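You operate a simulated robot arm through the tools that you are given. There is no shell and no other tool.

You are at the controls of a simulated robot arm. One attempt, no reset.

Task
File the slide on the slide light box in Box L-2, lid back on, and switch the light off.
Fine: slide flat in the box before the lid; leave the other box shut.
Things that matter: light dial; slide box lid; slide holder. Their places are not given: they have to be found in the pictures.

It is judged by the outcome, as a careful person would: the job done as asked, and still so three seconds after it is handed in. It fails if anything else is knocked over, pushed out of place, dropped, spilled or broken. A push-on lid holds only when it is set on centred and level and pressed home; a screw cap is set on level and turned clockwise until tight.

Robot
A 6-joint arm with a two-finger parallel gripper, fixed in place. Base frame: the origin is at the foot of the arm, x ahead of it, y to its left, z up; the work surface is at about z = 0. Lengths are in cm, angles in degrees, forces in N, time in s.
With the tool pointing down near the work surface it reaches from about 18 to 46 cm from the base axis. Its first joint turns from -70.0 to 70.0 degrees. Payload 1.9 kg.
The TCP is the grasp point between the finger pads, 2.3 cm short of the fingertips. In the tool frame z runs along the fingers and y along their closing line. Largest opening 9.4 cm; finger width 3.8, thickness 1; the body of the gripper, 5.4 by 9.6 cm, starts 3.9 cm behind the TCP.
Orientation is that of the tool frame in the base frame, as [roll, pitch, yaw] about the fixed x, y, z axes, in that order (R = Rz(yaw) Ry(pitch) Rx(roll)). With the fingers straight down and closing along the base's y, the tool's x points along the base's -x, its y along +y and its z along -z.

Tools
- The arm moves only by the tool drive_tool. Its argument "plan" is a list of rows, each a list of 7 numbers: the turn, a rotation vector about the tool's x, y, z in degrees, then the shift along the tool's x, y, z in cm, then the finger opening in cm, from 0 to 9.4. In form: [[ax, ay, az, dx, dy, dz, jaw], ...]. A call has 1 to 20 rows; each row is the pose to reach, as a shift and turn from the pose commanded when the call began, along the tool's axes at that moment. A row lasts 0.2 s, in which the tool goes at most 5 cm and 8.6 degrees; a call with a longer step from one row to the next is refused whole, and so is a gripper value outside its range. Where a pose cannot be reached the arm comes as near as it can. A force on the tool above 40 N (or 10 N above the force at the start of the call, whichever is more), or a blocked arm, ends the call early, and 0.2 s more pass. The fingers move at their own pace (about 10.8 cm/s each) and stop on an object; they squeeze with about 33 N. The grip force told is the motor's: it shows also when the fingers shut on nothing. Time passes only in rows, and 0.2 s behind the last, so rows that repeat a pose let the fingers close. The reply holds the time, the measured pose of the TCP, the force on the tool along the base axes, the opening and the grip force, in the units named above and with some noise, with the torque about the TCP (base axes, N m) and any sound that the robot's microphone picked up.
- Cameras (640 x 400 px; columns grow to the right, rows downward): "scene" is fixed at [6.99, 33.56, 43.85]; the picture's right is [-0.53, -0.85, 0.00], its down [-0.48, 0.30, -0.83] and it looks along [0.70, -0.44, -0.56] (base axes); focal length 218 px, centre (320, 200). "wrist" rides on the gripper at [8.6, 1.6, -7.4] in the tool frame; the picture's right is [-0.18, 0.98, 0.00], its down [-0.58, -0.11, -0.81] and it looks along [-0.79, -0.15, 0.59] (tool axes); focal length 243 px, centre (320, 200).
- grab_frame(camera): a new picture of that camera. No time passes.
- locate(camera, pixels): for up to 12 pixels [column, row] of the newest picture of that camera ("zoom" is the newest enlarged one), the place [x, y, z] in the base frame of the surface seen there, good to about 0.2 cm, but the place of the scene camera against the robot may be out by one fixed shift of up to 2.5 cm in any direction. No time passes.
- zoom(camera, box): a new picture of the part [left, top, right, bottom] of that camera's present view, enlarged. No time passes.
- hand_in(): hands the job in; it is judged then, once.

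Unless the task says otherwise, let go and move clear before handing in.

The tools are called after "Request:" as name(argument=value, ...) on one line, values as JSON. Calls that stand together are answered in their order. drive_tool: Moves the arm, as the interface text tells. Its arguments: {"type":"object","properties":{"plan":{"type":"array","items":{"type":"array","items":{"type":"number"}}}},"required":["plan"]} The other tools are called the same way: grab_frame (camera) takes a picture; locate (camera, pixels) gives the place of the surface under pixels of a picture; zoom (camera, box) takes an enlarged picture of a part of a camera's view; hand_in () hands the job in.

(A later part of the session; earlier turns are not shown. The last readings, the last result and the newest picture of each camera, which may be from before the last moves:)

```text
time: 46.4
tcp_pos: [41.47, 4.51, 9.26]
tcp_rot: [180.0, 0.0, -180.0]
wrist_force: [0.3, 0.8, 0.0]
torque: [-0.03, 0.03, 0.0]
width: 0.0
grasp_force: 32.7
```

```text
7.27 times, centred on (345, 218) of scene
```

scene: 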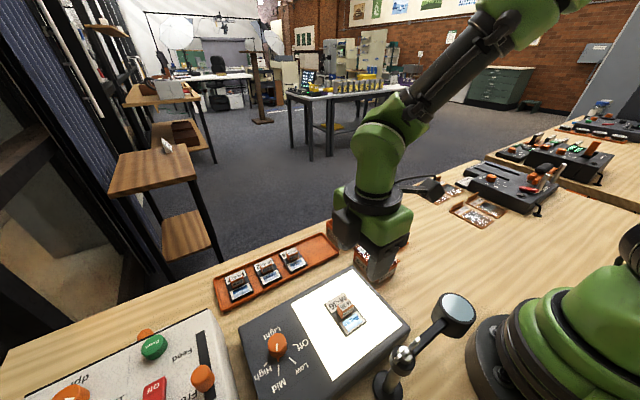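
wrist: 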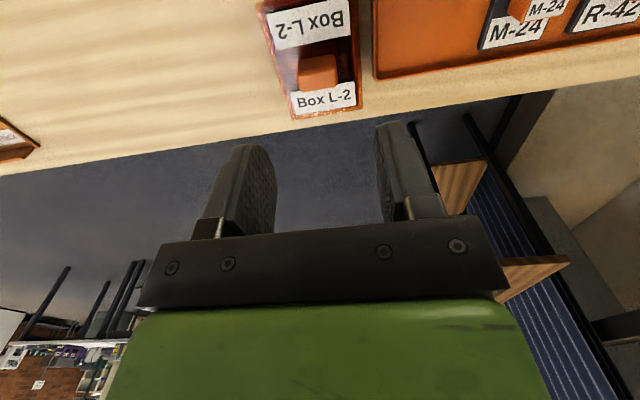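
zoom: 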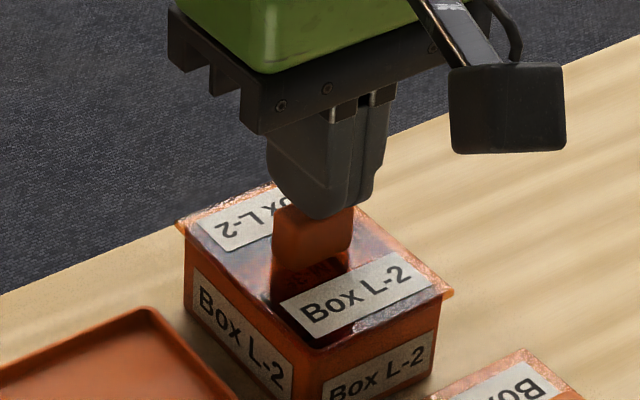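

The closed fingertips are centred just above the knob. I'll press down in small steps.

Request:
drive_tool(plan=[[0, 0, 0, 0, 0, 0.15, 0], [0, 0, 0, 0, 0, 0.3, 0], [0, 0, 0, 0, 0, 0.4, 0], [0, 0, 0, 0, 0, 0.5, 0], [0, 0, 0, 0, 0, 0.56, 0], [0, 0, 0, 0, 0, 0.62, 0]])

```text
time: 47.8
tcp_pos: [41.52, 4.56, 8.86]
tcp_rot: [179.8, 0.2, 180.0]
wrist_force: [-4.8, 5.0, 30.1]
torque: [0.1, 0.17, -0.04]
width: 0.02
grasp_force: 33.4
```

Pressing at 30 N, the knob top holds at about z 6.56. I'll add a touch more, hold, and then lift off.

Request:
drive_tool(plan=[[0, 0, 0, 0, 0, 0.08, 0], [0, 0, 0, 0, 0, 0.12, 0]])

```text
time: 48.2
tcp_pos: [41.66, 4.61, 8.81]
tcp_rot: [179.9, 0.3, -180.0]
wrist_force: [-2.7, -0.1, 10.3]
torque: [0.01, 0.12, 0.01]
width: 0.0
grasp_force: 33.2
stopped in row 1: the force on the tool passed its limit at 43 N (the readings are from after the stop); the commanded pose is now the measured one
```

It briefly passed 43 N and the lid did not give, so it appears to be home. I'll lift straight up and inspect.

Request:
drive_tool(plan=[[0, 0, 0, 0, 0, -0.5, 0], [0, 0, 0, 0, 0, -2, 0], [0, 0, 0, 0, 0, -5, 0], [0, 0, 0, 0, 0, -8, 0], [0, 0, 0, 0, 0, -10, 0], [0, 0, 0, 0, 0, -10, 0]])

Request:
zoom(camera="scene", box=[315, 205, 375, 245])

Request:
zoom(camera="scene", box=[230, 300, 330, 400])

```text
time: 49.6
tcp_pos: [41.59, 4.72, 18.91]
tcp_rot: [179.9, 0.3, -180.0]
wrist_force: [0.7, 0.5, 0.0]
torque: [0.01, 0.01, 0.02]
width: 0.0
grasp_force: 33.1
```

```text
10.00 times, centred on (345, 225) of scene
```

zoom: 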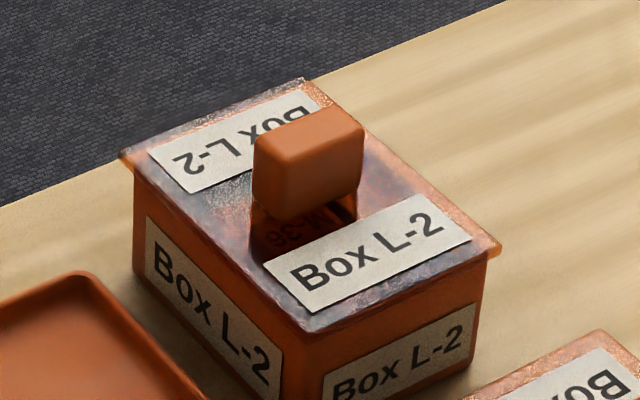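

```text
4.00 times, centred on (280, 350) of scene
```

zoom: 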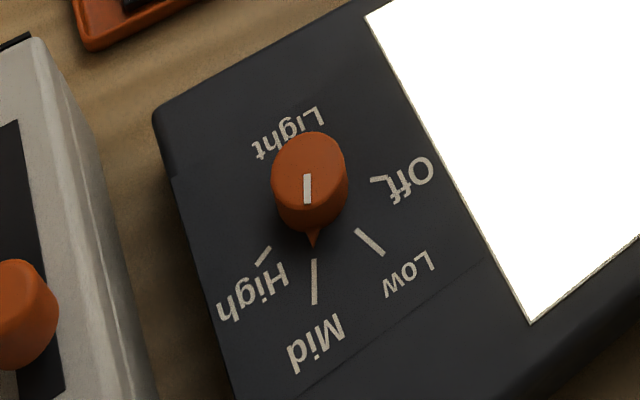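

The lid appears to have crept about 0.07 cm in the view since release. I'll measure its height and centring against L-7 again before going on.

Request:
zoom(camera="scene", box=[315, 205, 375, 245])

Request:
locate(camera="zoom", pixels=[[268, 264], [310, 307], [420, 197], [466, 238], [155, 153], [190, 190], [292, 148], [345, 115], [330, 340], [470, 308], [200, 175], [380, 255]])

Request:
zoom(camera="scene", box=[345, 236, 405, 276])

Request:
locate(camera="zoom", pixels=[[240, 266], [300, 330], [430, 175], [475, 222], [100, 115], [148, 165]])

```text
10.00 times, centred on (345, 225) of scene
```

zoom: 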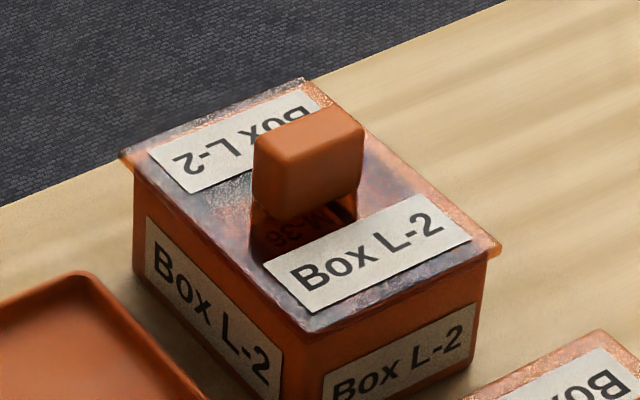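

```text
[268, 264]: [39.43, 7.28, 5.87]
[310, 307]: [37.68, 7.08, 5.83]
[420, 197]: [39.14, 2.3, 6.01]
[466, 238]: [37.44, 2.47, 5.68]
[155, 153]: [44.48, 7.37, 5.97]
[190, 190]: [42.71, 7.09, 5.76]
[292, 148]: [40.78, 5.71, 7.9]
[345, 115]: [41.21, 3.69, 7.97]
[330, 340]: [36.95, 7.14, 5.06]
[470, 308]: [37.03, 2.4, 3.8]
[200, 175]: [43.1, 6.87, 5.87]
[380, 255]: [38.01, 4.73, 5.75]
```

```text
10.00 times, centred on (375, 256) of scene
```

zoom: 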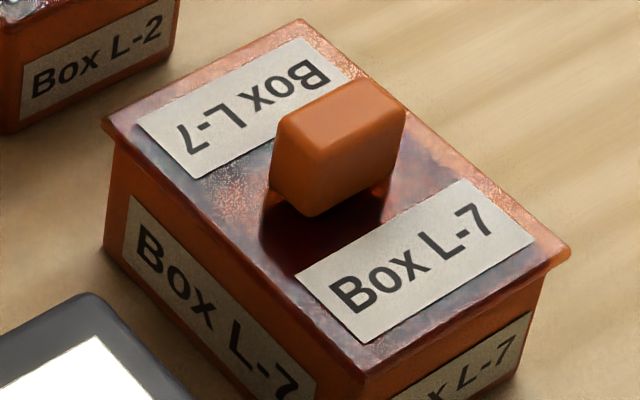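

```text
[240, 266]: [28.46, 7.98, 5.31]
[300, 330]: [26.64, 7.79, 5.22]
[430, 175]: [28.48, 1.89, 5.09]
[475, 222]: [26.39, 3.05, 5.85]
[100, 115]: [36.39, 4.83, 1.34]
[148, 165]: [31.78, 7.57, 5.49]
```

Lid height matches L-7 (label z 5.84 vs 5.83) and it is level, but it slid about 0.1 cm toward +x under the press, so I'm not sure it is really held. I'll re-grip the knob, test with a tiny lift, re-centre and press again.

Request:
drive_tool(plan=[[0, 0.3, 0, 0.1, -0.05, 0, 3], [0, 0.3, 0, 0.1, -0.05, 3, 5.5], [0, 0.3, 0, 0.1, -0.05, 6, 5.5], [0, 0.3, 0, 0.1, -0.05, 9, 5.5], [0, 0.3, 0, 0.1, -0.05, 11, 5.5], [0, 0.3, 0, 0.1, -0.05, 11.8, 5.5], [0, 0.3, 0, 0.1, -0.05, 11.8, 5.5]])

Request:
grab_frame(camera="wrist")

Request:
zoom(camera="wrist", box=[210, 0, 400, 140])

```text
time: 51.2
tcp_pos: [41.46, 4.68, 7.1]
tcp_rot: [179.8, -0.1, -179.9]
wrist_force: [-0.2, 0.0, -0.5]
torque: [-0.02, -0.02, -0.01]
width: 5.5
grasp_force: 0.0
```

```text
taken
```

wrist: 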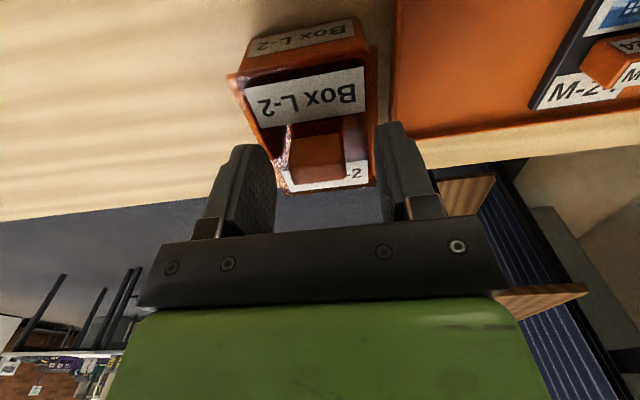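

```text
2.86 times, centred on (305, 70) of wrist
```

zoom: 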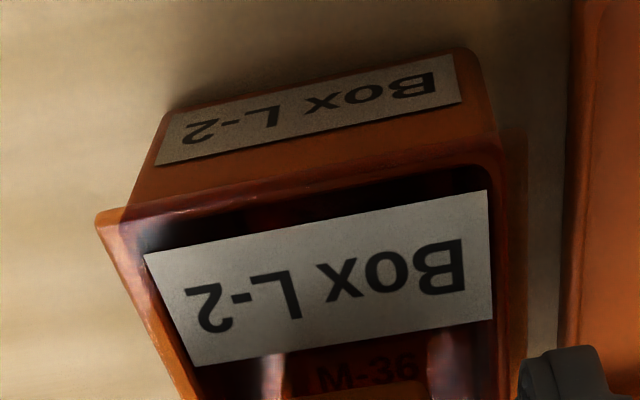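

The knob is between the fingers. I'll nudge -0.05 in y, close, and lift 0.15 cm as a gentle test.

Request:
drive_tool(plan=[[0, 0, 0, 0, -0.05, 0, 5.5], [0, 0, 0, 0, -0.05, 0, 4], [0, 0, 0, 0, -0.05, 0, 2.5], [0, 0, 0, 0, -0.05, 0, 2], [0, 0, 0, 0, -0.05, 0, 2], [0, 0, 0, 0, -0.05, -0.08, 2], [0, 0, 0, 0, -0.05, -0.15, 2]])

Request:
zoom(camera="scene", box=[315, 205, 375, 245])

```text
time: 52.8
tcp_pos: [41.49, 4.57, 7.26]
tcp_rot: [179.8, 0.0, -180.0]
wrist_force: [-0.2, -0.2, 0.2]
torque: [0.02, -0.01, 0.0]
width: 2.69
grasp_force: 32.2
```

```text
10.00 times, centred on (345, 225) of scene
```

zoom: 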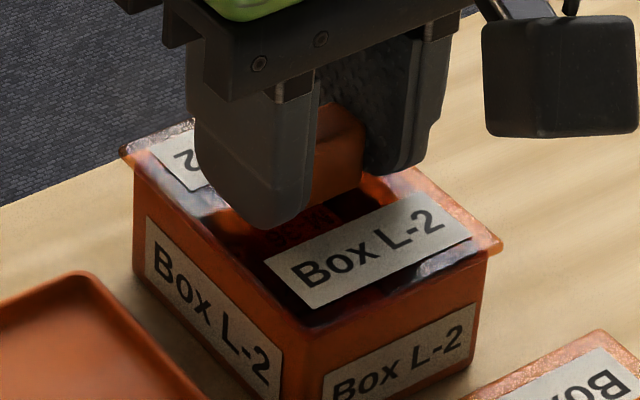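

The force is near zero and the lid barely moved in the picture. I'll lift another 0.4 cm to see whether it comes away freely.

Request:
drive_tool(plan=[[0, 0, 0, 0, 0, -0.1, 2], [0, 0, 0, 0, 0, -0.2, 2]])

Request:
zoom(camera="scene", box=[315, 205, 375, 245])

Request:
drive_tool(plan=[[0, 0, 0, 0, 0, -0.1, 2], [0, 0, 0, 0, 0, -0.2, 2]])

Request:
zoom(camera="scene", box=[315, 205, 375, 245])

```text
time: 53.4
tcp_pos: [41.5, 4.3, 7.44]
tcp_rot: [180.0, 0.0, 180.0]
wrist_force: [-1.0, 0.0, -0.6]
torque: [0.0, 0.02, 0.0]
width: 2.69
grasp_force: 33.1
```

```text
10.00 times, centred on (345, 225) of scene
```

zoom: 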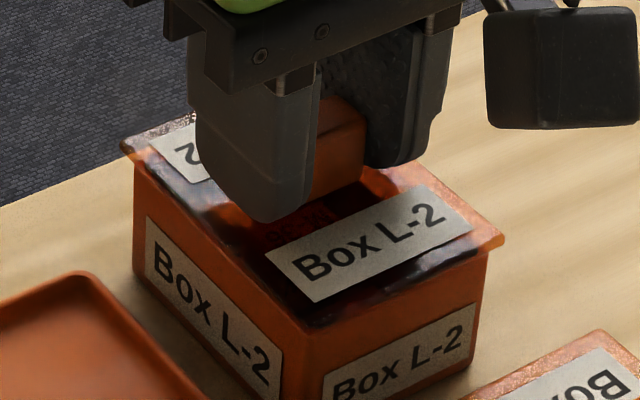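

```text
time: 54.0
tcp_pos: [41.5, 4.48, 7.66]
tcp_rot: [-179.9, -0.1, -179.9]
wrist_force: [-0.5, 0.1, 0.3]
torque: [0.03, -0.01, -0.02]
width: 2.7
grasp_force: 32.3
```

```text
10.00 times, centred on (345, 225) of scene
```

zoom: 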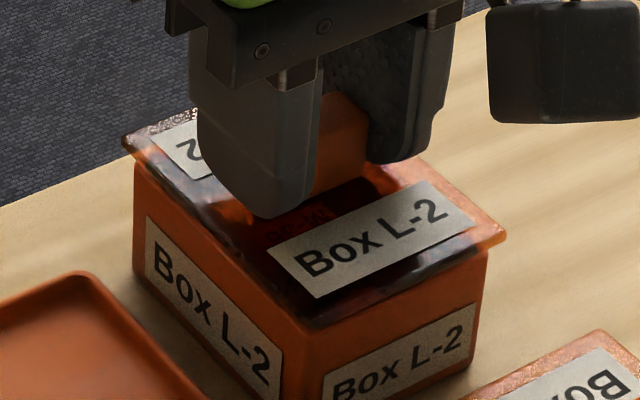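

The lid lifts away freely, so I can't tell whether it had been held. I'll re-measure its centring at this height and then press it home properly while it's gripped.

Request:
zoom(camera="wrist", box=[210, 0, 400, 140])

Request:
locate(camera="zoom", pixels=[[150, 258], [484, 193], [198, 360], [486, 316], [240, 240], [400, 210]])

Request:
zoom(camera="scene", box=[315, 205, 375, 245])

Request:
locate(camera="zoom", pixels=[[272, 252], [317, 295], [425, 185], [470, 225], [330, 350], [470, 310], [328, 385], [468, 345], [300, 255], [345, 260], [420, 225], [390, 215]])

```text
2.86 times, centred on (305, 70) of wrist
```

zoom: 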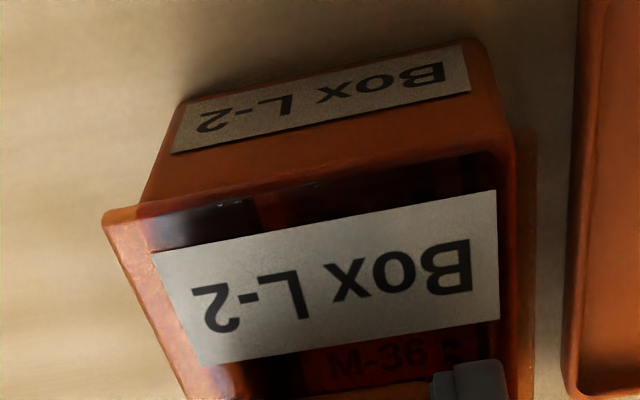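

```text
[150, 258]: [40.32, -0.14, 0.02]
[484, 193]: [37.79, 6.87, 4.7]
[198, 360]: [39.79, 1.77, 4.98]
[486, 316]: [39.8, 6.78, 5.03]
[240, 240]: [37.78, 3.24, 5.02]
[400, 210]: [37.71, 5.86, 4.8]
```

```text
10.00 times, centred on (345, 225) of scene
```

zoom: 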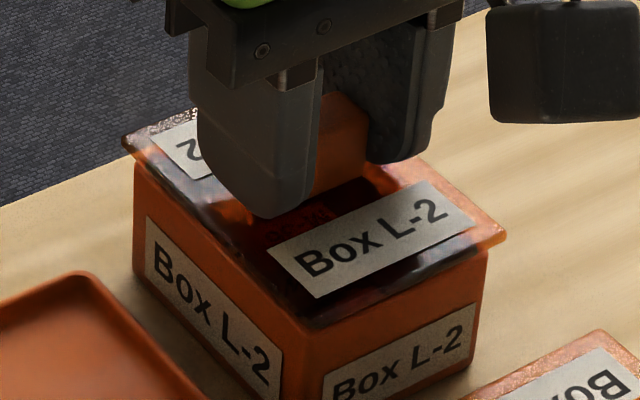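

```text
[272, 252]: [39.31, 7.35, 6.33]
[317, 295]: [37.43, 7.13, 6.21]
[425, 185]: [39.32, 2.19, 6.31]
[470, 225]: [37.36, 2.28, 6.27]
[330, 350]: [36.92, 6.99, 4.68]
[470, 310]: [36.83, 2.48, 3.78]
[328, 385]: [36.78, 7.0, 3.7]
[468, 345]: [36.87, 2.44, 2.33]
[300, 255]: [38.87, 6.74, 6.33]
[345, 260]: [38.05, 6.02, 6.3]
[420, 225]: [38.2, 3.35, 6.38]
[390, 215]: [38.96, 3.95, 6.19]
```

It is now centred: label front is 0.55 behind the face (reference 0.52) and the side overhangs are even. I'll lower 0.55 and press home, compensating slightly for the +x drift.

Request:
drive_tool(plan=[[0, 0, 0, 0, 0, 0.2, 2], [0, 0, 0, 0, 0, 0.4, 2], [0, 0, 0, 0, 0, 0.52, 2], [0, 0, 0, 0, 0, 0.58, 2], [0, 0, 0, 0, 0, 0.58, 2]])

Request:
zoom(camera="scene", box=[315, 205, 375, 245])

```text
time: 55.2
tcp_pos: [41.54, 4.38, 7.08]
tcp_rot: [179.9, 0.2, -179.9]
wrist_force: [-6.5, -1.9, 28.1]
torque: [-0.09, 0.34, -0.06]
width: 2.73
grasp_force: 32.8
```

```text
10.00 times, centred on (345, 225) of scene
```

zoom: 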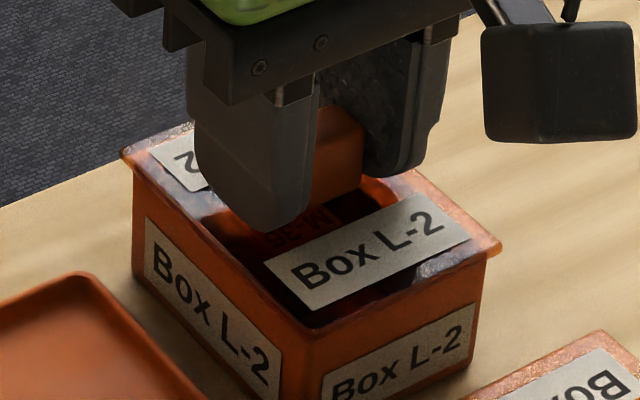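

At 28 N the tool feels -6.5 N in x, meaning the lid bears against the +x side. I'll ease up a bit, shift 0.1 toward -x and press again.

Request:
drive_tool(plan=[[0, 0, 0, 0, 0, -0.15, 2], [0, 0, 0, 0.1, 0, -0.15, 2], [0, 0, 0, 0.12, 0, -0.05, 2], [0, 0, 0, 0.12, 0, 0.05, 2], [0, 0, 0, 0.12, 0, 0.05, 2]])

Request:
zoom(camera="scene", box=[315, 205, 375, 245])

```text
time: 56.4
tcp_pos: [41.5, 4.39, 6.94]
tcp_rot: [180.0, 0.3, 179.9]
wrist_force: [2.5, 8.7, 31.0]
torque: [0.15, -0.06, -0.02]
width: 2.7
grasp_force: 32.6
```

```text
10.00 times, centred on (345, 225) of scene
```

zoom: 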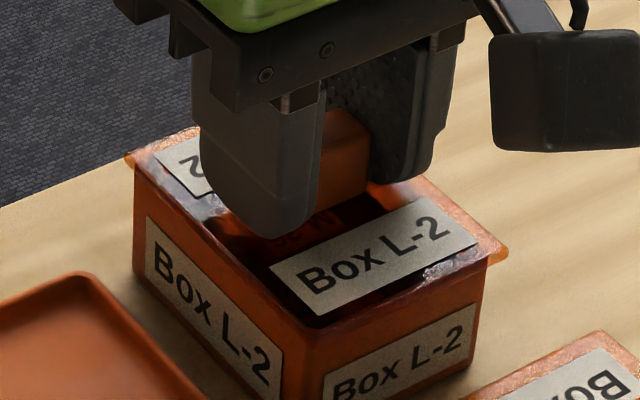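

Now the lid went lower, but the tool feels +8.7 N in y, so it bears on the -y side. I'll ease, shift +0.06 in y and +0.03 in x, and press again.

Request:
drive_tool(plan=[[0, 0, 0, 0, 0, -0.15, 2], [0, 0, 0, -0.03, 0.06, -0.15, 2], [0, 0, 0, -0.03, 0.06, -0.08, 2], [0, 0, 0, -0.03, 0.06, 0, 2], [0, 0, 0, -0.03, 0.06, 0, 2]])

Request:
zoom(camera="scene", box=[315, 205, 375, 245])

Request:
zoom(camera="wrist", box=[210, 0, 400, 140])

```text
time: 57.6
tcp_pos: [41.44, 4.46, 7.01]
tcp_rot: [-180.0, 0.0, 179.9]
wrist_force: [-4.0, -10.0, 27.1]
torque: [-0.27, 0.02, -0.01]
width: 2.7
grasp_force: 32.8
```

```text
10.00 times, centred on (345, 225) of scene
```

zoom: 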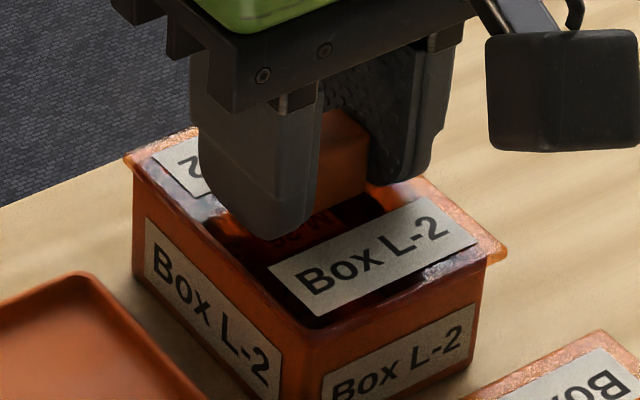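

```text
2.86 times, centred on (305, 70) of wrist
```

zoom: 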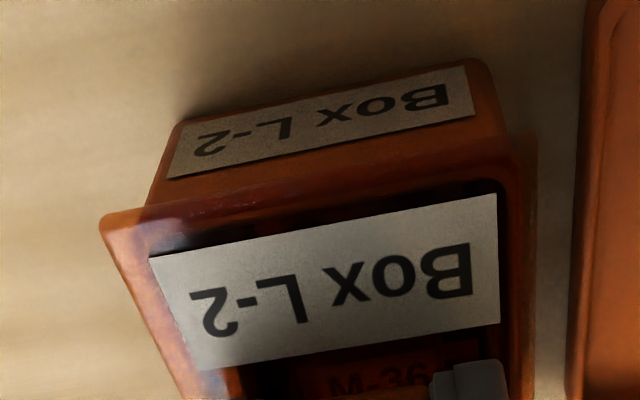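

The side forces just follow the last sideways motion (friction under load), and the label is within about 0.05 cm of its original spot. I'll press straight down a bit more, then relax and read the force on a tiny upward pull.

Request:
drive_tool(plan=[[0, 0, 0, 0, 0, 0.03, 2], [0, 0, 0, 0, 0, 0.06, 2], [0, 0, 0, 0, 0, 0.06, 2]])

Request:
drive_tool(plan=[[0, 0, 0, 0, 0, -0.05, 2], [0, 0, 0, 0, 0, -0.1, 2], [0, 0, 0, 0, 0, -0.15, 2]])

Request:
drive_tool(plan=[[0, 0, 0, 0, 0, -0.04, 2]])

Request:
drive_tool(plan=[[0, 0, 0, 0, 0, -0.04, 2]])

Request:
drive_tool(plan=[[0, 0, 0, 0, 0, -0.04, 2]])

```text
time: 58.4
tcp_pos: [41.35, 4.49, 6.9]
tcp_rot: [179.9, 0.3, -179.9]
wrist_force: [2.1, -4.4, 26.0]
torque: [-0.09, 0.0, 0.0]
width: 2.68
grasp_force: 33.4
```

```text
time: 59.2
tcp_pos: [41.37, 4.5, 6.92]
tcp_rot: [179.9, -0.1, -180.0]
wrist_force: [2.9, 2.9, 7.9]
torque: [0.07, -0.43, 0.1]
width: 2.68
grasp_force: 33.1
```

```text
time: 59.6
tcp_pos: [41.35, 4.46, 7.05]
tcp_rot: [180.0, -0.3, 180.0]
wrist_force: [-0.5, 0.3, -0.1]
torque: [0.0, 0.0, 0.01]
width: 2.7
grasp_force: 33.1
```

```text
time: 60.0
tcp_pos: [41.29, 4.52, 7.11]
tcp_rot: [-179.9, -0.1, 180.0]
wrist_force: [0.4, -1.0, 0.5]
torque: [-0.02, 0.02, -0.03]
width: 2.68
grasp_force: 33.5
```

```text
time: 60.4
tcp_pos: [41.37, 4.47, 7.18]
tcp_rot: [180.0, -0.1, -180.0]
wrist_force: [-0.2, -0.3, 0.3]
torque: [-0.01, 0.0, -0.01]
width: 2.69
grasp_force: 32.7
```

The pull shows no resistance, and the gripped press saturates near 30 N, probably because the fingers slip on the knob. I'll set the lid down here, release, check the centring, and then press the knob top firmly with closed fingers.

Request:
drive_tool(plan=[[0, 0, 0, -0.03, 0, 0.08, 2], [0, 0, 0, -0.03, 0, 0.16, 2], [0, 0, 0, -0.03, 0, 0.22, 2], [0, 0, 0, -0.03, 0, 0.22, 2]])

Request:
drive_tool(plan=[[0, 0, 0, 0, 0, 0, 3.5], [0, 0, 0, 0, 0, 0, 5.5], [0, 0, 0, 0, 0, 0, 5.5], [0, 0, 0, 0, 0, -3, 5.5], [0, 0, 0, 0, 0, -6, 5.5], [0, 0, 0, 0, 0, -9, 5.5], [0, 0, 0, 0, 0, -9, 5.5]])

Request:
zoom(camera="scene", box=[315, 205, 375, 245])

Request:
zoom(camera="wrist", box=[240, 0, 400, 120])

```text
time: 61.4
tcp_pos: [41.35, 4.58, 7.1]
tcp_rot: [179.9, 0.1, -180.0]
wrist_force: [-1.6, 0.1, 7.2]
torque: [0.01, 0.13, 0.0]
width: 2.69
grasp_force: 32.8
```

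```text
time: 63.0
tcp_pos: [41.36, 4.5, 16.14]
tcp_rot: [-180.0, 0.1, 179.9]
wrist_force: [0.5, -0.1, -0.6]
torque: [0.05, 0.0, 0.01]
width: 5.49
grasp_force: 0.1
```

```text
10.00 times, centred on (345, 225) of scene
```

zoom: 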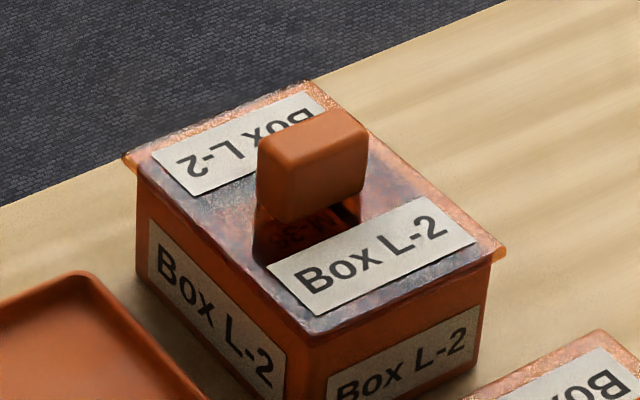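

```text
3.33 times, centred on (320, 60) of wrist
```

zoom: 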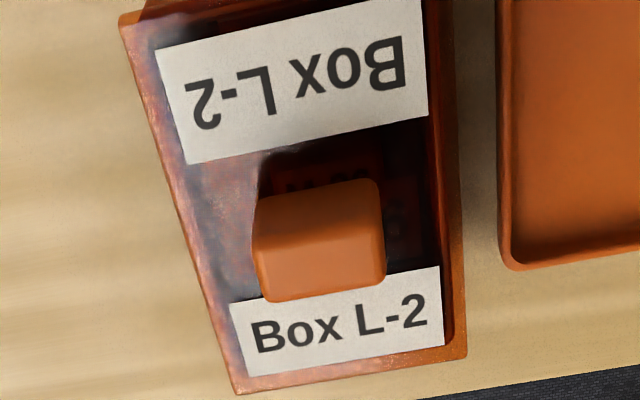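

The box crept slightly (~0.08 cm) with the lid on it. I'll zoom in tightly on the lid seam of both boxes to compare the seating.

Request:
zoom(camera="scene", box=[324, 214, 350, 246])

Request:
zoom(camera="scene", box=[340, 224, 366, 246])

Request:
zoom(camera="scene", box=[352, 242, 384, 280])

Request:
zoom(camera="scene", box=[372, 255, 402, 281])

```text
12.50 times, centred on (337, 230) of scene
```

zoom: 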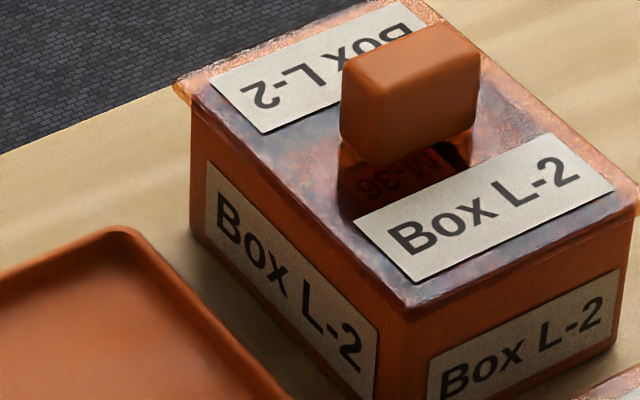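

```text
16.00 times, centred on (353, 235) of scene
```

zoom: 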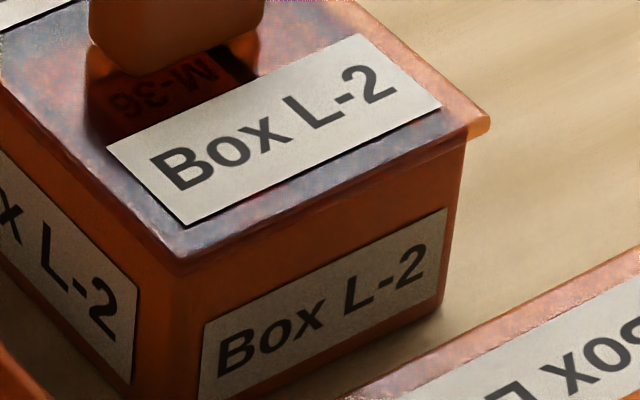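

```text
10.53 times, centred on (368, 261) of scene
```

zoom: 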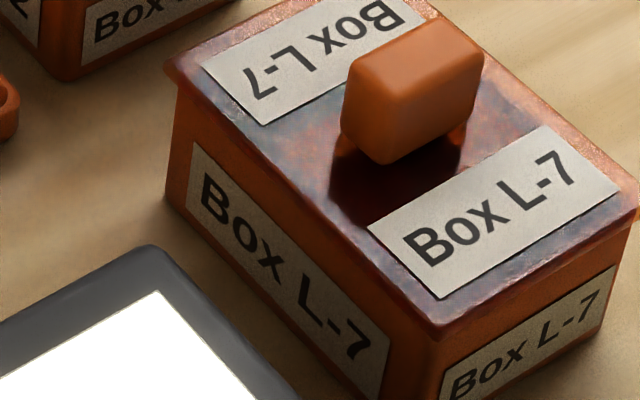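

```text
15.38 times, centred on (387, 268) of scene
```

zoom: 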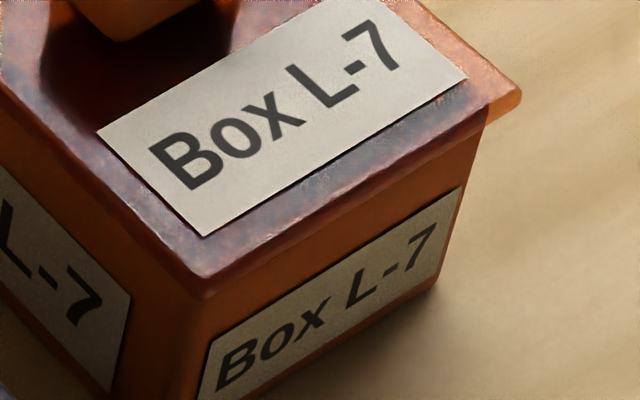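

The L-2 seam now looks like L-7's, with the lid within about 0.1 cm of centred. I'll close the fingers and press the knob top again, offsetting the drift toward -x.

Request:
drive_tool(plan=[[0, 0, 0, 0, 0, 0, 2], [0, 0, 0, 0, 0, 0, 0], [0, 0, 0, 0, 0, 3, 0], [0, 0, 0, 0, 0, 5, 0], [0, 0, 0, 0, 0, 6.5, 0], [0, 0, 0, 0, 0, 7.0, 0], [0, 0, 0, 0, 0, 7.15, 0]])

Request:
drive_tool(plan=[[0, 0, 0, 0, 0, 0.08, 0], [0, 0, 0, 0.02, 0, 0.16, 0], [0, 0, 0, 0.04, 0, 0.24, 0], [0, 0, 0, 0.06, 0, 0.3, 0]])

```text
time: 64.6
tcp_pos: [41.44, 4.47, 8.8]
tcp_rot: [179.8, 0.2, 180.0]
wrist_force: [-2.6, 1.0, 8.4]
torque: [0.03, 0.08, -0.02]
width: 0.0
grasp_force: 33.3
```

```text
time: 65.5
tcp_pos: [41.5, 4.39, 8.8]
tcp_rot: [179.9, 0.2, 179.9]
wrist_force: [-2.6, -0.4, 10.9]
torque: [-0.03, 0.13, 0.02]
width: 0.0
grasp_force: 33.2
stopped in row 4: the force on the tool passed its limit at 44 N (the readings are from after the stop); the commanded pose is now the measured one
```

I pressed to 44 N with the knob top steady at about z 6.5. I'll lift off and compare the pictures.

Request:
drive_tool(plan=[[0, 0, 0, 0, 0, -0.3, 0], [0, 0, 0, 0, 0, -2, 0], [0, 0, 0, 0, 0, -5, 2], [0, 0, 0, 0, 0, -7, 5.5], [0, 0, 0, 0, 0, -7, 5.5]])

Request:
zoom(camera="scene", box=[315, 205, 375, 245])

Request:
zoom(camera="scene", box=[340, 224, 366, 246])

Request:
zoom(camera="wrist", box=[240, 0, 400, 120])

```text
time: 66.7
tcp_pos: [41.54, 4.57, 15.97]
tcp_rot: [179.9, 0.2, 180.0]
wrist_force: [0.0, 0.2, -0.4]
torque: [0.0, 0.03, 0.02]
width: 5.48
grasp_force: 0.0
```

```text
10.00 times, centred on (345, 225) of scene
```

zoom: 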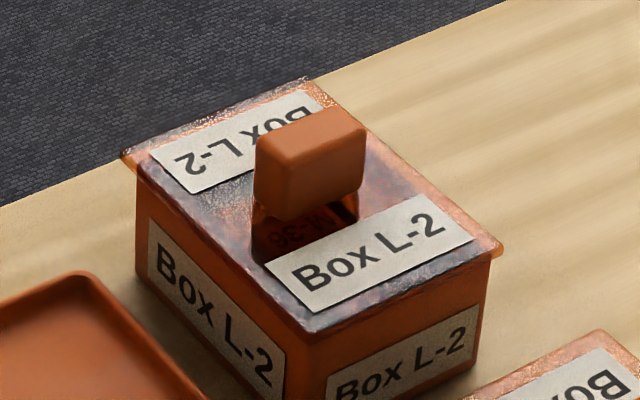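

```text
16.00 times, centred on (353, 235) of scene
```

zoom: 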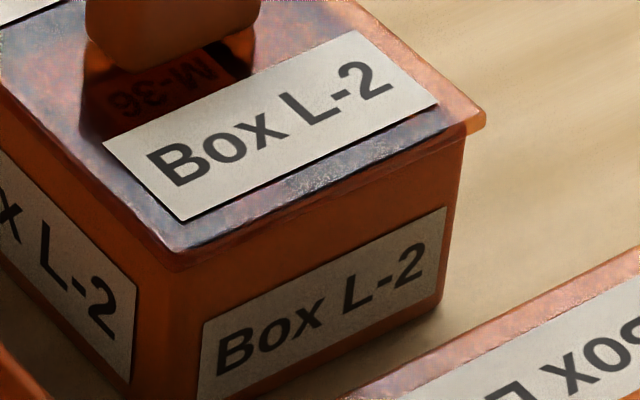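

```text
3.33 times, centred on (320, 60) of wrist
```

zoom: 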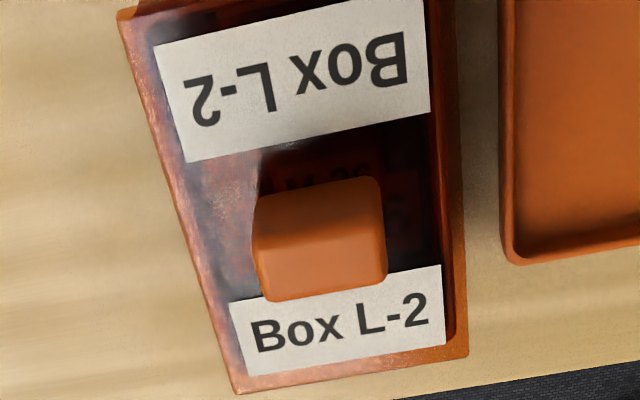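

The press dragged the lid about 0.07 cm further toward +x, so it is resting but not yet positively held. I'll measure the overhang at each corner closely and re-centre it.

Request:
zoom(camera="scene", box=[322, 214, 338, 226])

Request:
zoom(camera="scene", box=[352, 224, 368, 236])

Request:
zoom(camera="scene", box=[336, 232, 352, 244])

Request:
zoom(camera="scene", box=[350, 242, 366, 254])

Request:
zoom(camera="scene", box=[392, 256, 408, 268])

Request:
zoom(camera="scene", box=[370, 268, 386, 280])

```text
16.00 times, centred on (330, 220) of scene
```

zoom: 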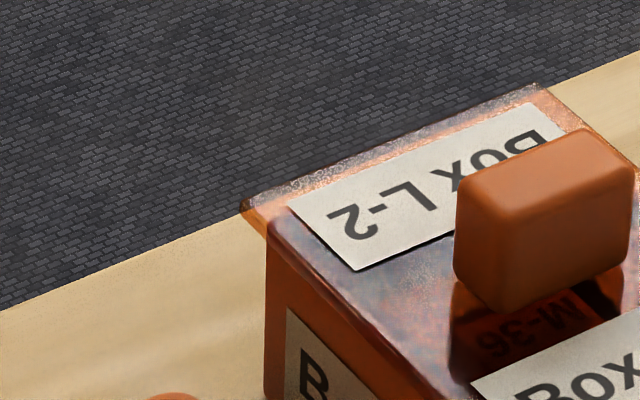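

```text
16.00 times, centred on (360, 230) of scene
```

zoom: 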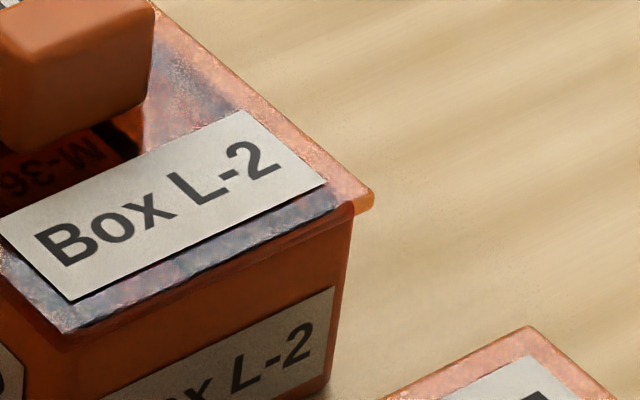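

```text
16.00 times, centred on (344, 238) of scene
```

zoom: 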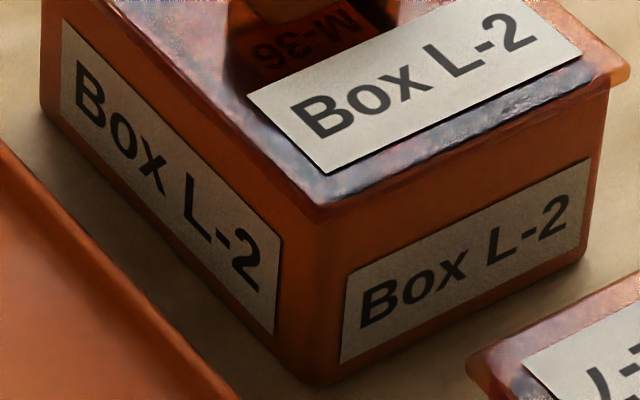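

```text
16.00 times, centred on (358, 248) of scene
```

zoom: 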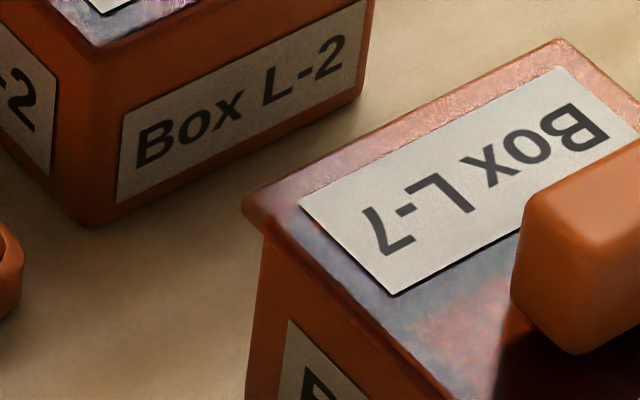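

```text
16.00 times, centred on (400, 262) of scene
```

zoom: 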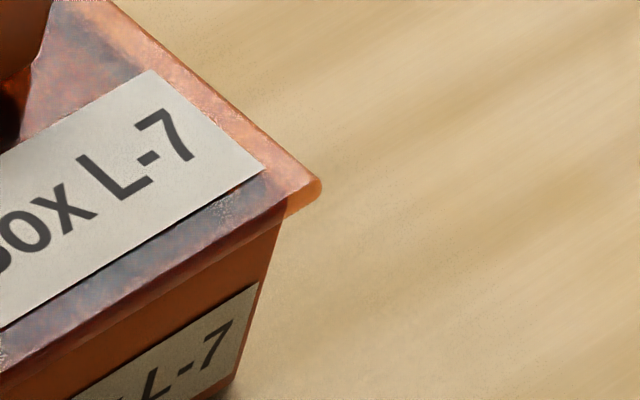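

```text
16.00 times, centred on (378, 274) of scene
```

zoom: 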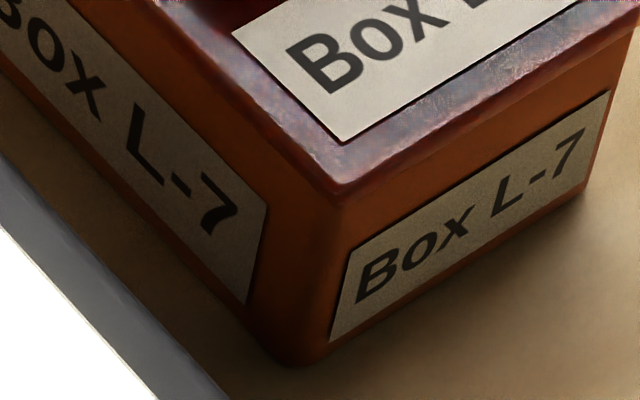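

Request:
drive_tool(plan=[[0, 0, 0, 1.6, -0.6, 0.5, 5.5], [0, 0, 0, 3.3, -1.2, 1.5, 5.5], [0, 0, 0, 5.0, -1.7, 2.5, 5.5], [0, 0, 0, 5.0, -1.7, 2.5, 5.5]])

Request:
grab_frame(camera="wrist")

Request:
zoom(camera="wrist", box=[280, 20, 400, 140])

```text
time: 67.7
tcp_pos: [36.5, 2.87, 13.21]
tcp_rot: [179.9, 0.3, 179.9]
wrist_force: [-0.2, 0.8, -0.7]
torque: [-0.02, 0.05, 0.03]
width: 5.52
grasp_force: 0.0
```

```text
taken
```

wrist: 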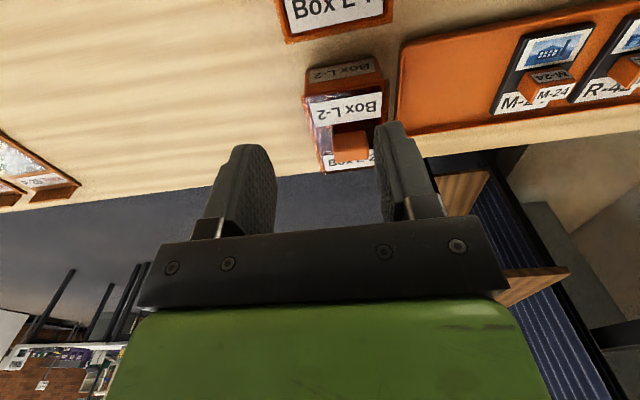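

```text
3.33 times, centred on (340, 80) of wrist
```

zoom: 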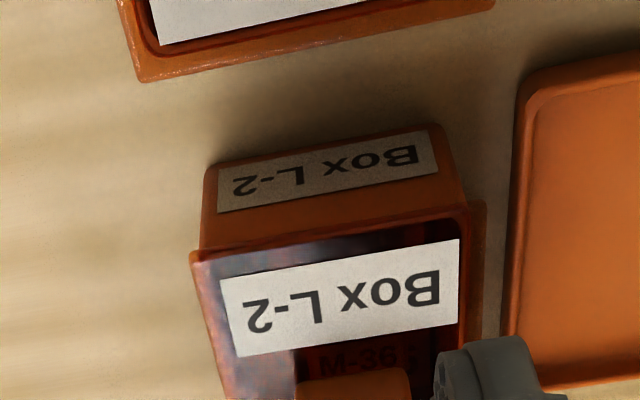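

Request:
zoom(camera="wrist", box=[290, 60, 340, 110])

Request:
zoom(camera="wrist", box=[355, 60, 405, 110])

```text
8.00 times, centred on (315, 85) of wrist
```

zoom: 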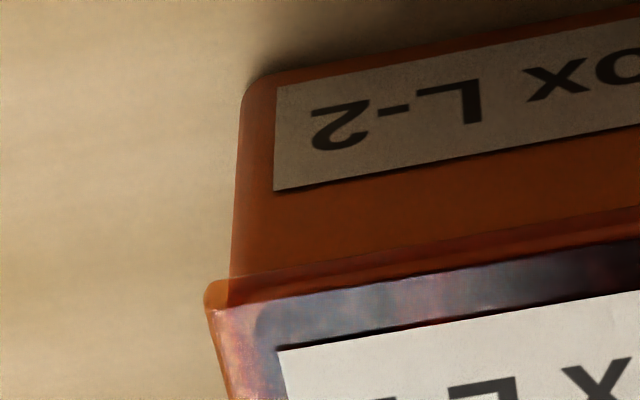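

```text
8.00 times, centred on (380, 85) of wrist
```

zoom: 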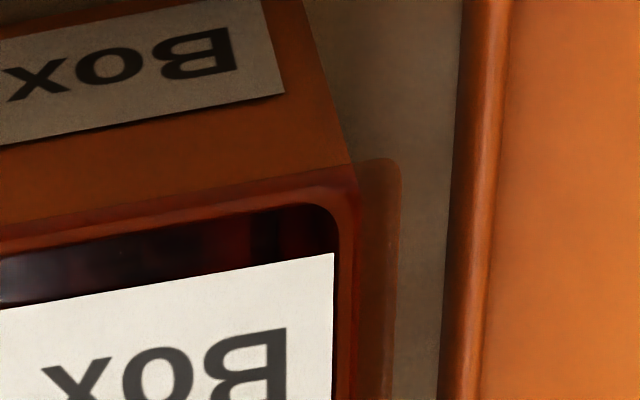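

This symmetric view shows the lid overhanging 44 px at right (8x zoom) but only 25 px at left, so it is about 0.08 cm too far +y; x looks fine. I'll go back to the knob, grip it and shift -y.

Request:
drive_tool(plan=[[0, 0.2, 0, -1.6, 0.6, 0, 5.5], [0, 0.2, 0, -3.3, 1.2, 0, 5.5], [0, 0.2, 0, -4.95, 1.62, 0, 5.5], [0, 0.2, 0, -4.95, 1.62, 3, 5.5], [0, 0.2, 0, -4.95, 1.62, 5.2, 5.5], [0, 0.2, 0, -4.95, 1.62, 6.15, 5.5], [0, 0.2, 0, -4.95, 1.62, 6.15, 5.5]])

Request:
drive_tool(plan=[[0, 0, 0, 0, 0, 0, 4], [0, 0, 0, 0, 0, 0, 2.9], [0, 0, 0, 0, 0, 0, 2], [0, 0, 0, 0, 0, 0, 2]])

Request:
zoom(camera="wrist", box=[215, 50, 265, 100])

Request:
zoom(camera="wrist", box=[350, 20, 400, 70])

```text
time: 69.3
tcp_pos: [41.35, 4.26, 7.01]
tcp_rot: [179.9, 0.0, -179.9]
wrist_force: [0.5, -0.2, 1.1]
torque: [-0.02, 0.02, 0.0]
width: 5.5
grasp_force: 0.1
```

```text
time: 70.3
tcp_pos: [41.43, 4.18, 6.9]
tcp_rot: [179.9, 0.1, -180.0]
wrist_force: [0.0, -0.3, -0.5]
torque: [-0.03, 0.04, 0.01]
width: 2.68
grasp_force: 32.9
```

```text
8.00 times, centred on (240, 75) of wrist
```

zoom: 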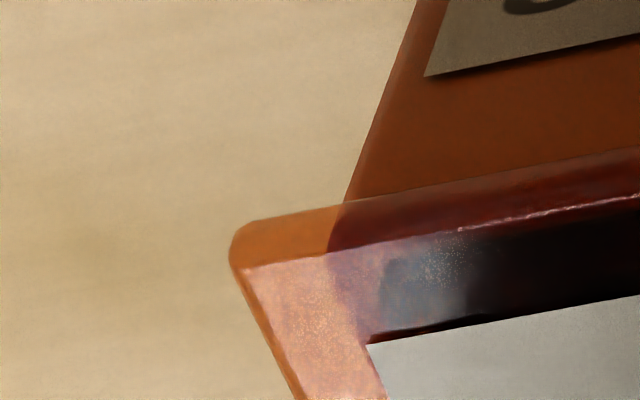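

```text
8.00 times, centred on (375, 45) of wrist
```

zoom: 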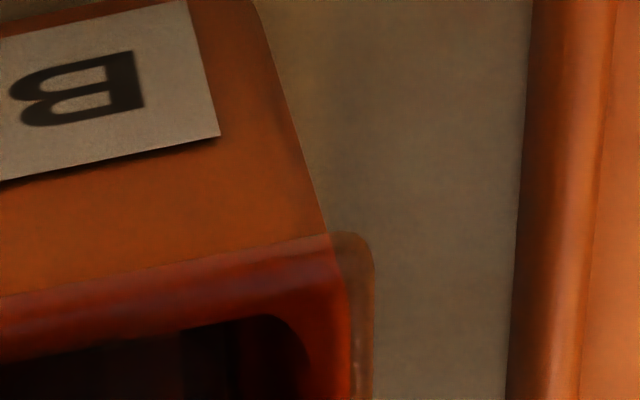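

Gripping moved the lid: overhang is now 112 px at left versus 43 px at right, about 0.12 cm too far -y after parallax. I'll lift slightly, shift +0.12 in y and lower again.

Request:
drive_tool(plan=[[0, 0, 0, 0, 0, -0.15, 2], [0, 0, 0, 0, 0.12, -0.15, 2], [0, 0, 0, 0, 0.12, -0.05, 2], [0, 0, 0, 0, 0.12, 0.05, 2], [0, 0, 0, 0, 0.12, 0.05, 2]])

Request:
zoom(camera="wrist", box=[215, 50, 265, 100])

Request:
zoom(camera="wrist", box=[350, 20, 400, 70])

```text
time: 71.5
tcp_pos: [41.41, 4.39, 7.01]
tcp_rot: [180.0, 0.1, -180.0]
wrist_force: [-0.1, -0.5, -0.4]
torque: [-0.04, -0.02, -0.04]
width: 2.69
grasp_force: 33.1
```

```text
8.00 times, centred on (240, 75) of wrist
```

zoom: 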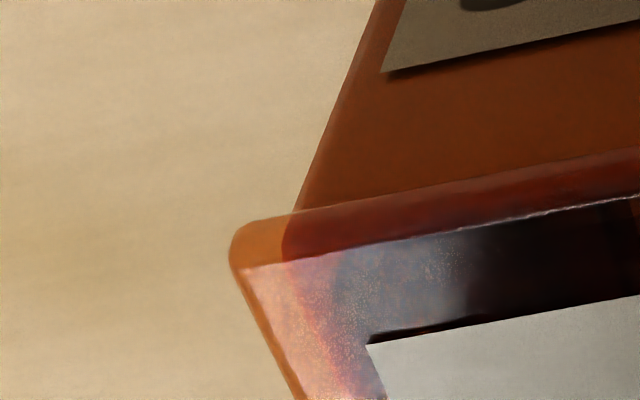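

```text
8.00 times, centred on (375, 45) of wrist
```

zoom: 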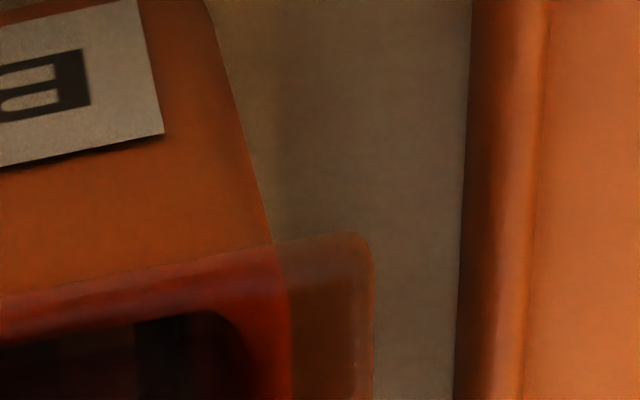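

Now it's 65 px left and 98 px right, so it moved farther than commanded; the box itself stayed put relative to the tray. The target is about 91/69, so I'll shift -0.12 in y without contact.

Request:
drive_tool(plan=[[0, 0, 0, 0, 0, -0.1, 2], [0, 0, 0, 0, -0.12, -0.1, 2], [0, 0, 0, 0, -0.12, -0.05, 2], [0, 0, 0, 0, -0.12, 0, 2], [0, 0, 0, 0, -0.12, 0, 2]])

Request:
zoom(camera="wrist", box=[215, 50, 265, 100])

Request:
zoom(camera="wrist", box=[350, 20, 400, 70])

```text
time: 72.7
tcp_pos: [41.4, 4.33, 7.08]
tcp_rot: [179.9, 0.0, 180.0]
wrist_force: [-0.2, -0.3, -0.2]
torque: [0.04, -0.02, -0.02]
width: 2.69
grasp_force: 33.6
```

```text
8.00 times, centred on (240, 75) of wrist
```

zoom: 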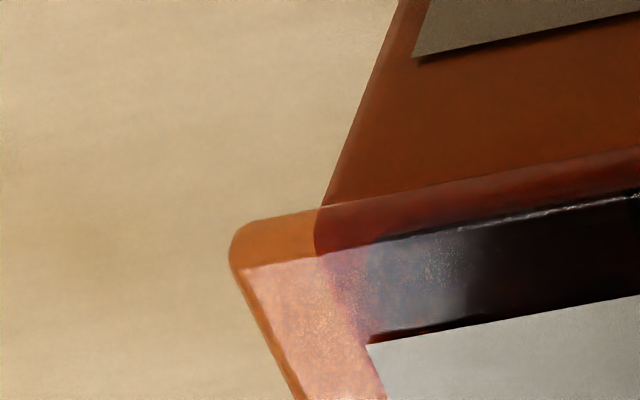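

```text
8.00 times, centred on (375, 45) of wrist
```

zoom: 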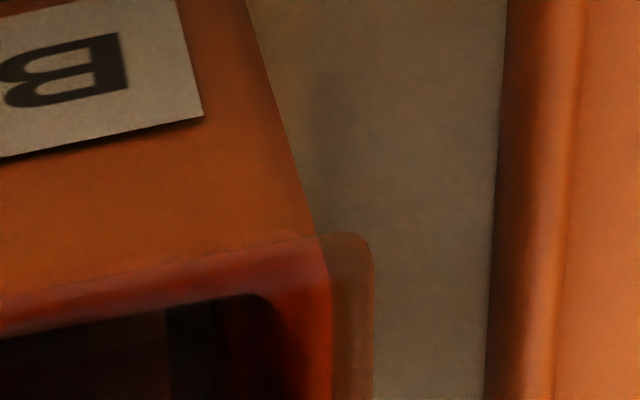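

The y overhang is now 92/55 px, nearly at target. I'll add +0.03 in y, lower to light contact and check x from the scene camera.

Request:
drive_tool(plan=[[0, 0, 0, 0, 0.03, 0.06, 2], [0, 0, 0, 0, 0.03, 0.12, 2], [0, 0, 0, 0, 0.03, 0.16, 2], [0, 0, 0, 0, 0.03, 0.16, 2]])

Request:
zoom(camera="wrist", box=[215, 50, 265, 100])

Request:
zoom(camera="wrist", box=[350, 20, 400, 70])

Request:
zoom(camera="scene", box=[322, 214, 338, 226])

Request:
zoom(camera="scene", box=[352, 224, 368, 236])

```text
time: 73.7
tcp_pos: [41.6, 4.43, 6.92]
tcp_rot: [179.9, 0.1, 179.9]
wrist_force: [-2.3, -5.0, 11.1]
torque: [-0.17, 0.24, 0.02]
width: 2.69
grasp_force: 32.8
```

```text
8.00 times, centred on (240, 75) of wrist
```

zoom: 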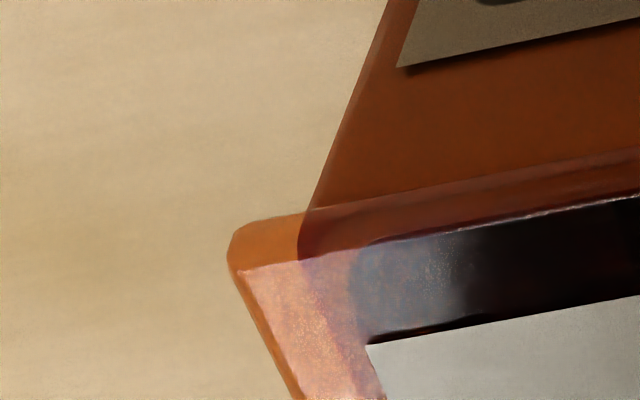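

```text
8.00 times, centred on (375, 45) of wrist
```

zoom: 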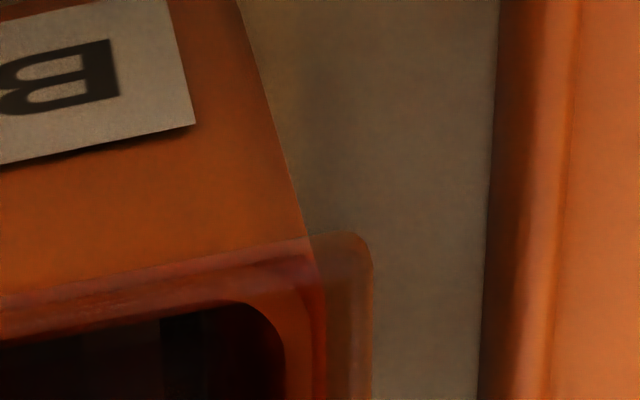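

```text
16.00 times, centred on (330, 220) of scene
```

zoom: 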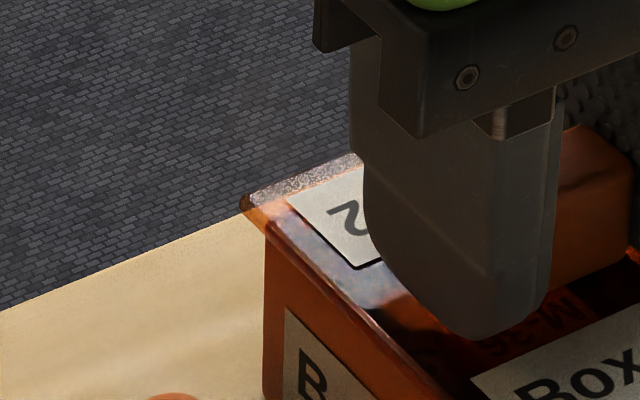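

```text
16.00 times, centred on (360, 230) of scene
```

zoom: 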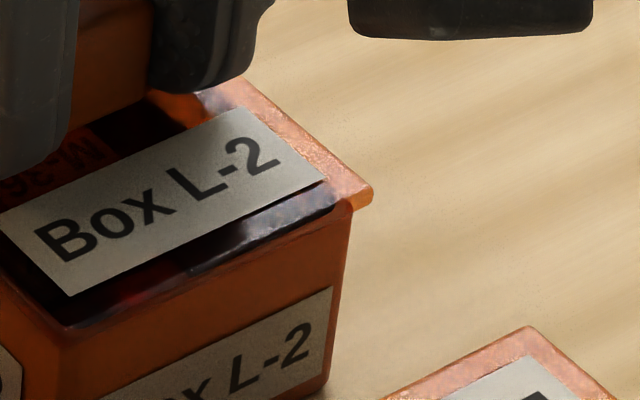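

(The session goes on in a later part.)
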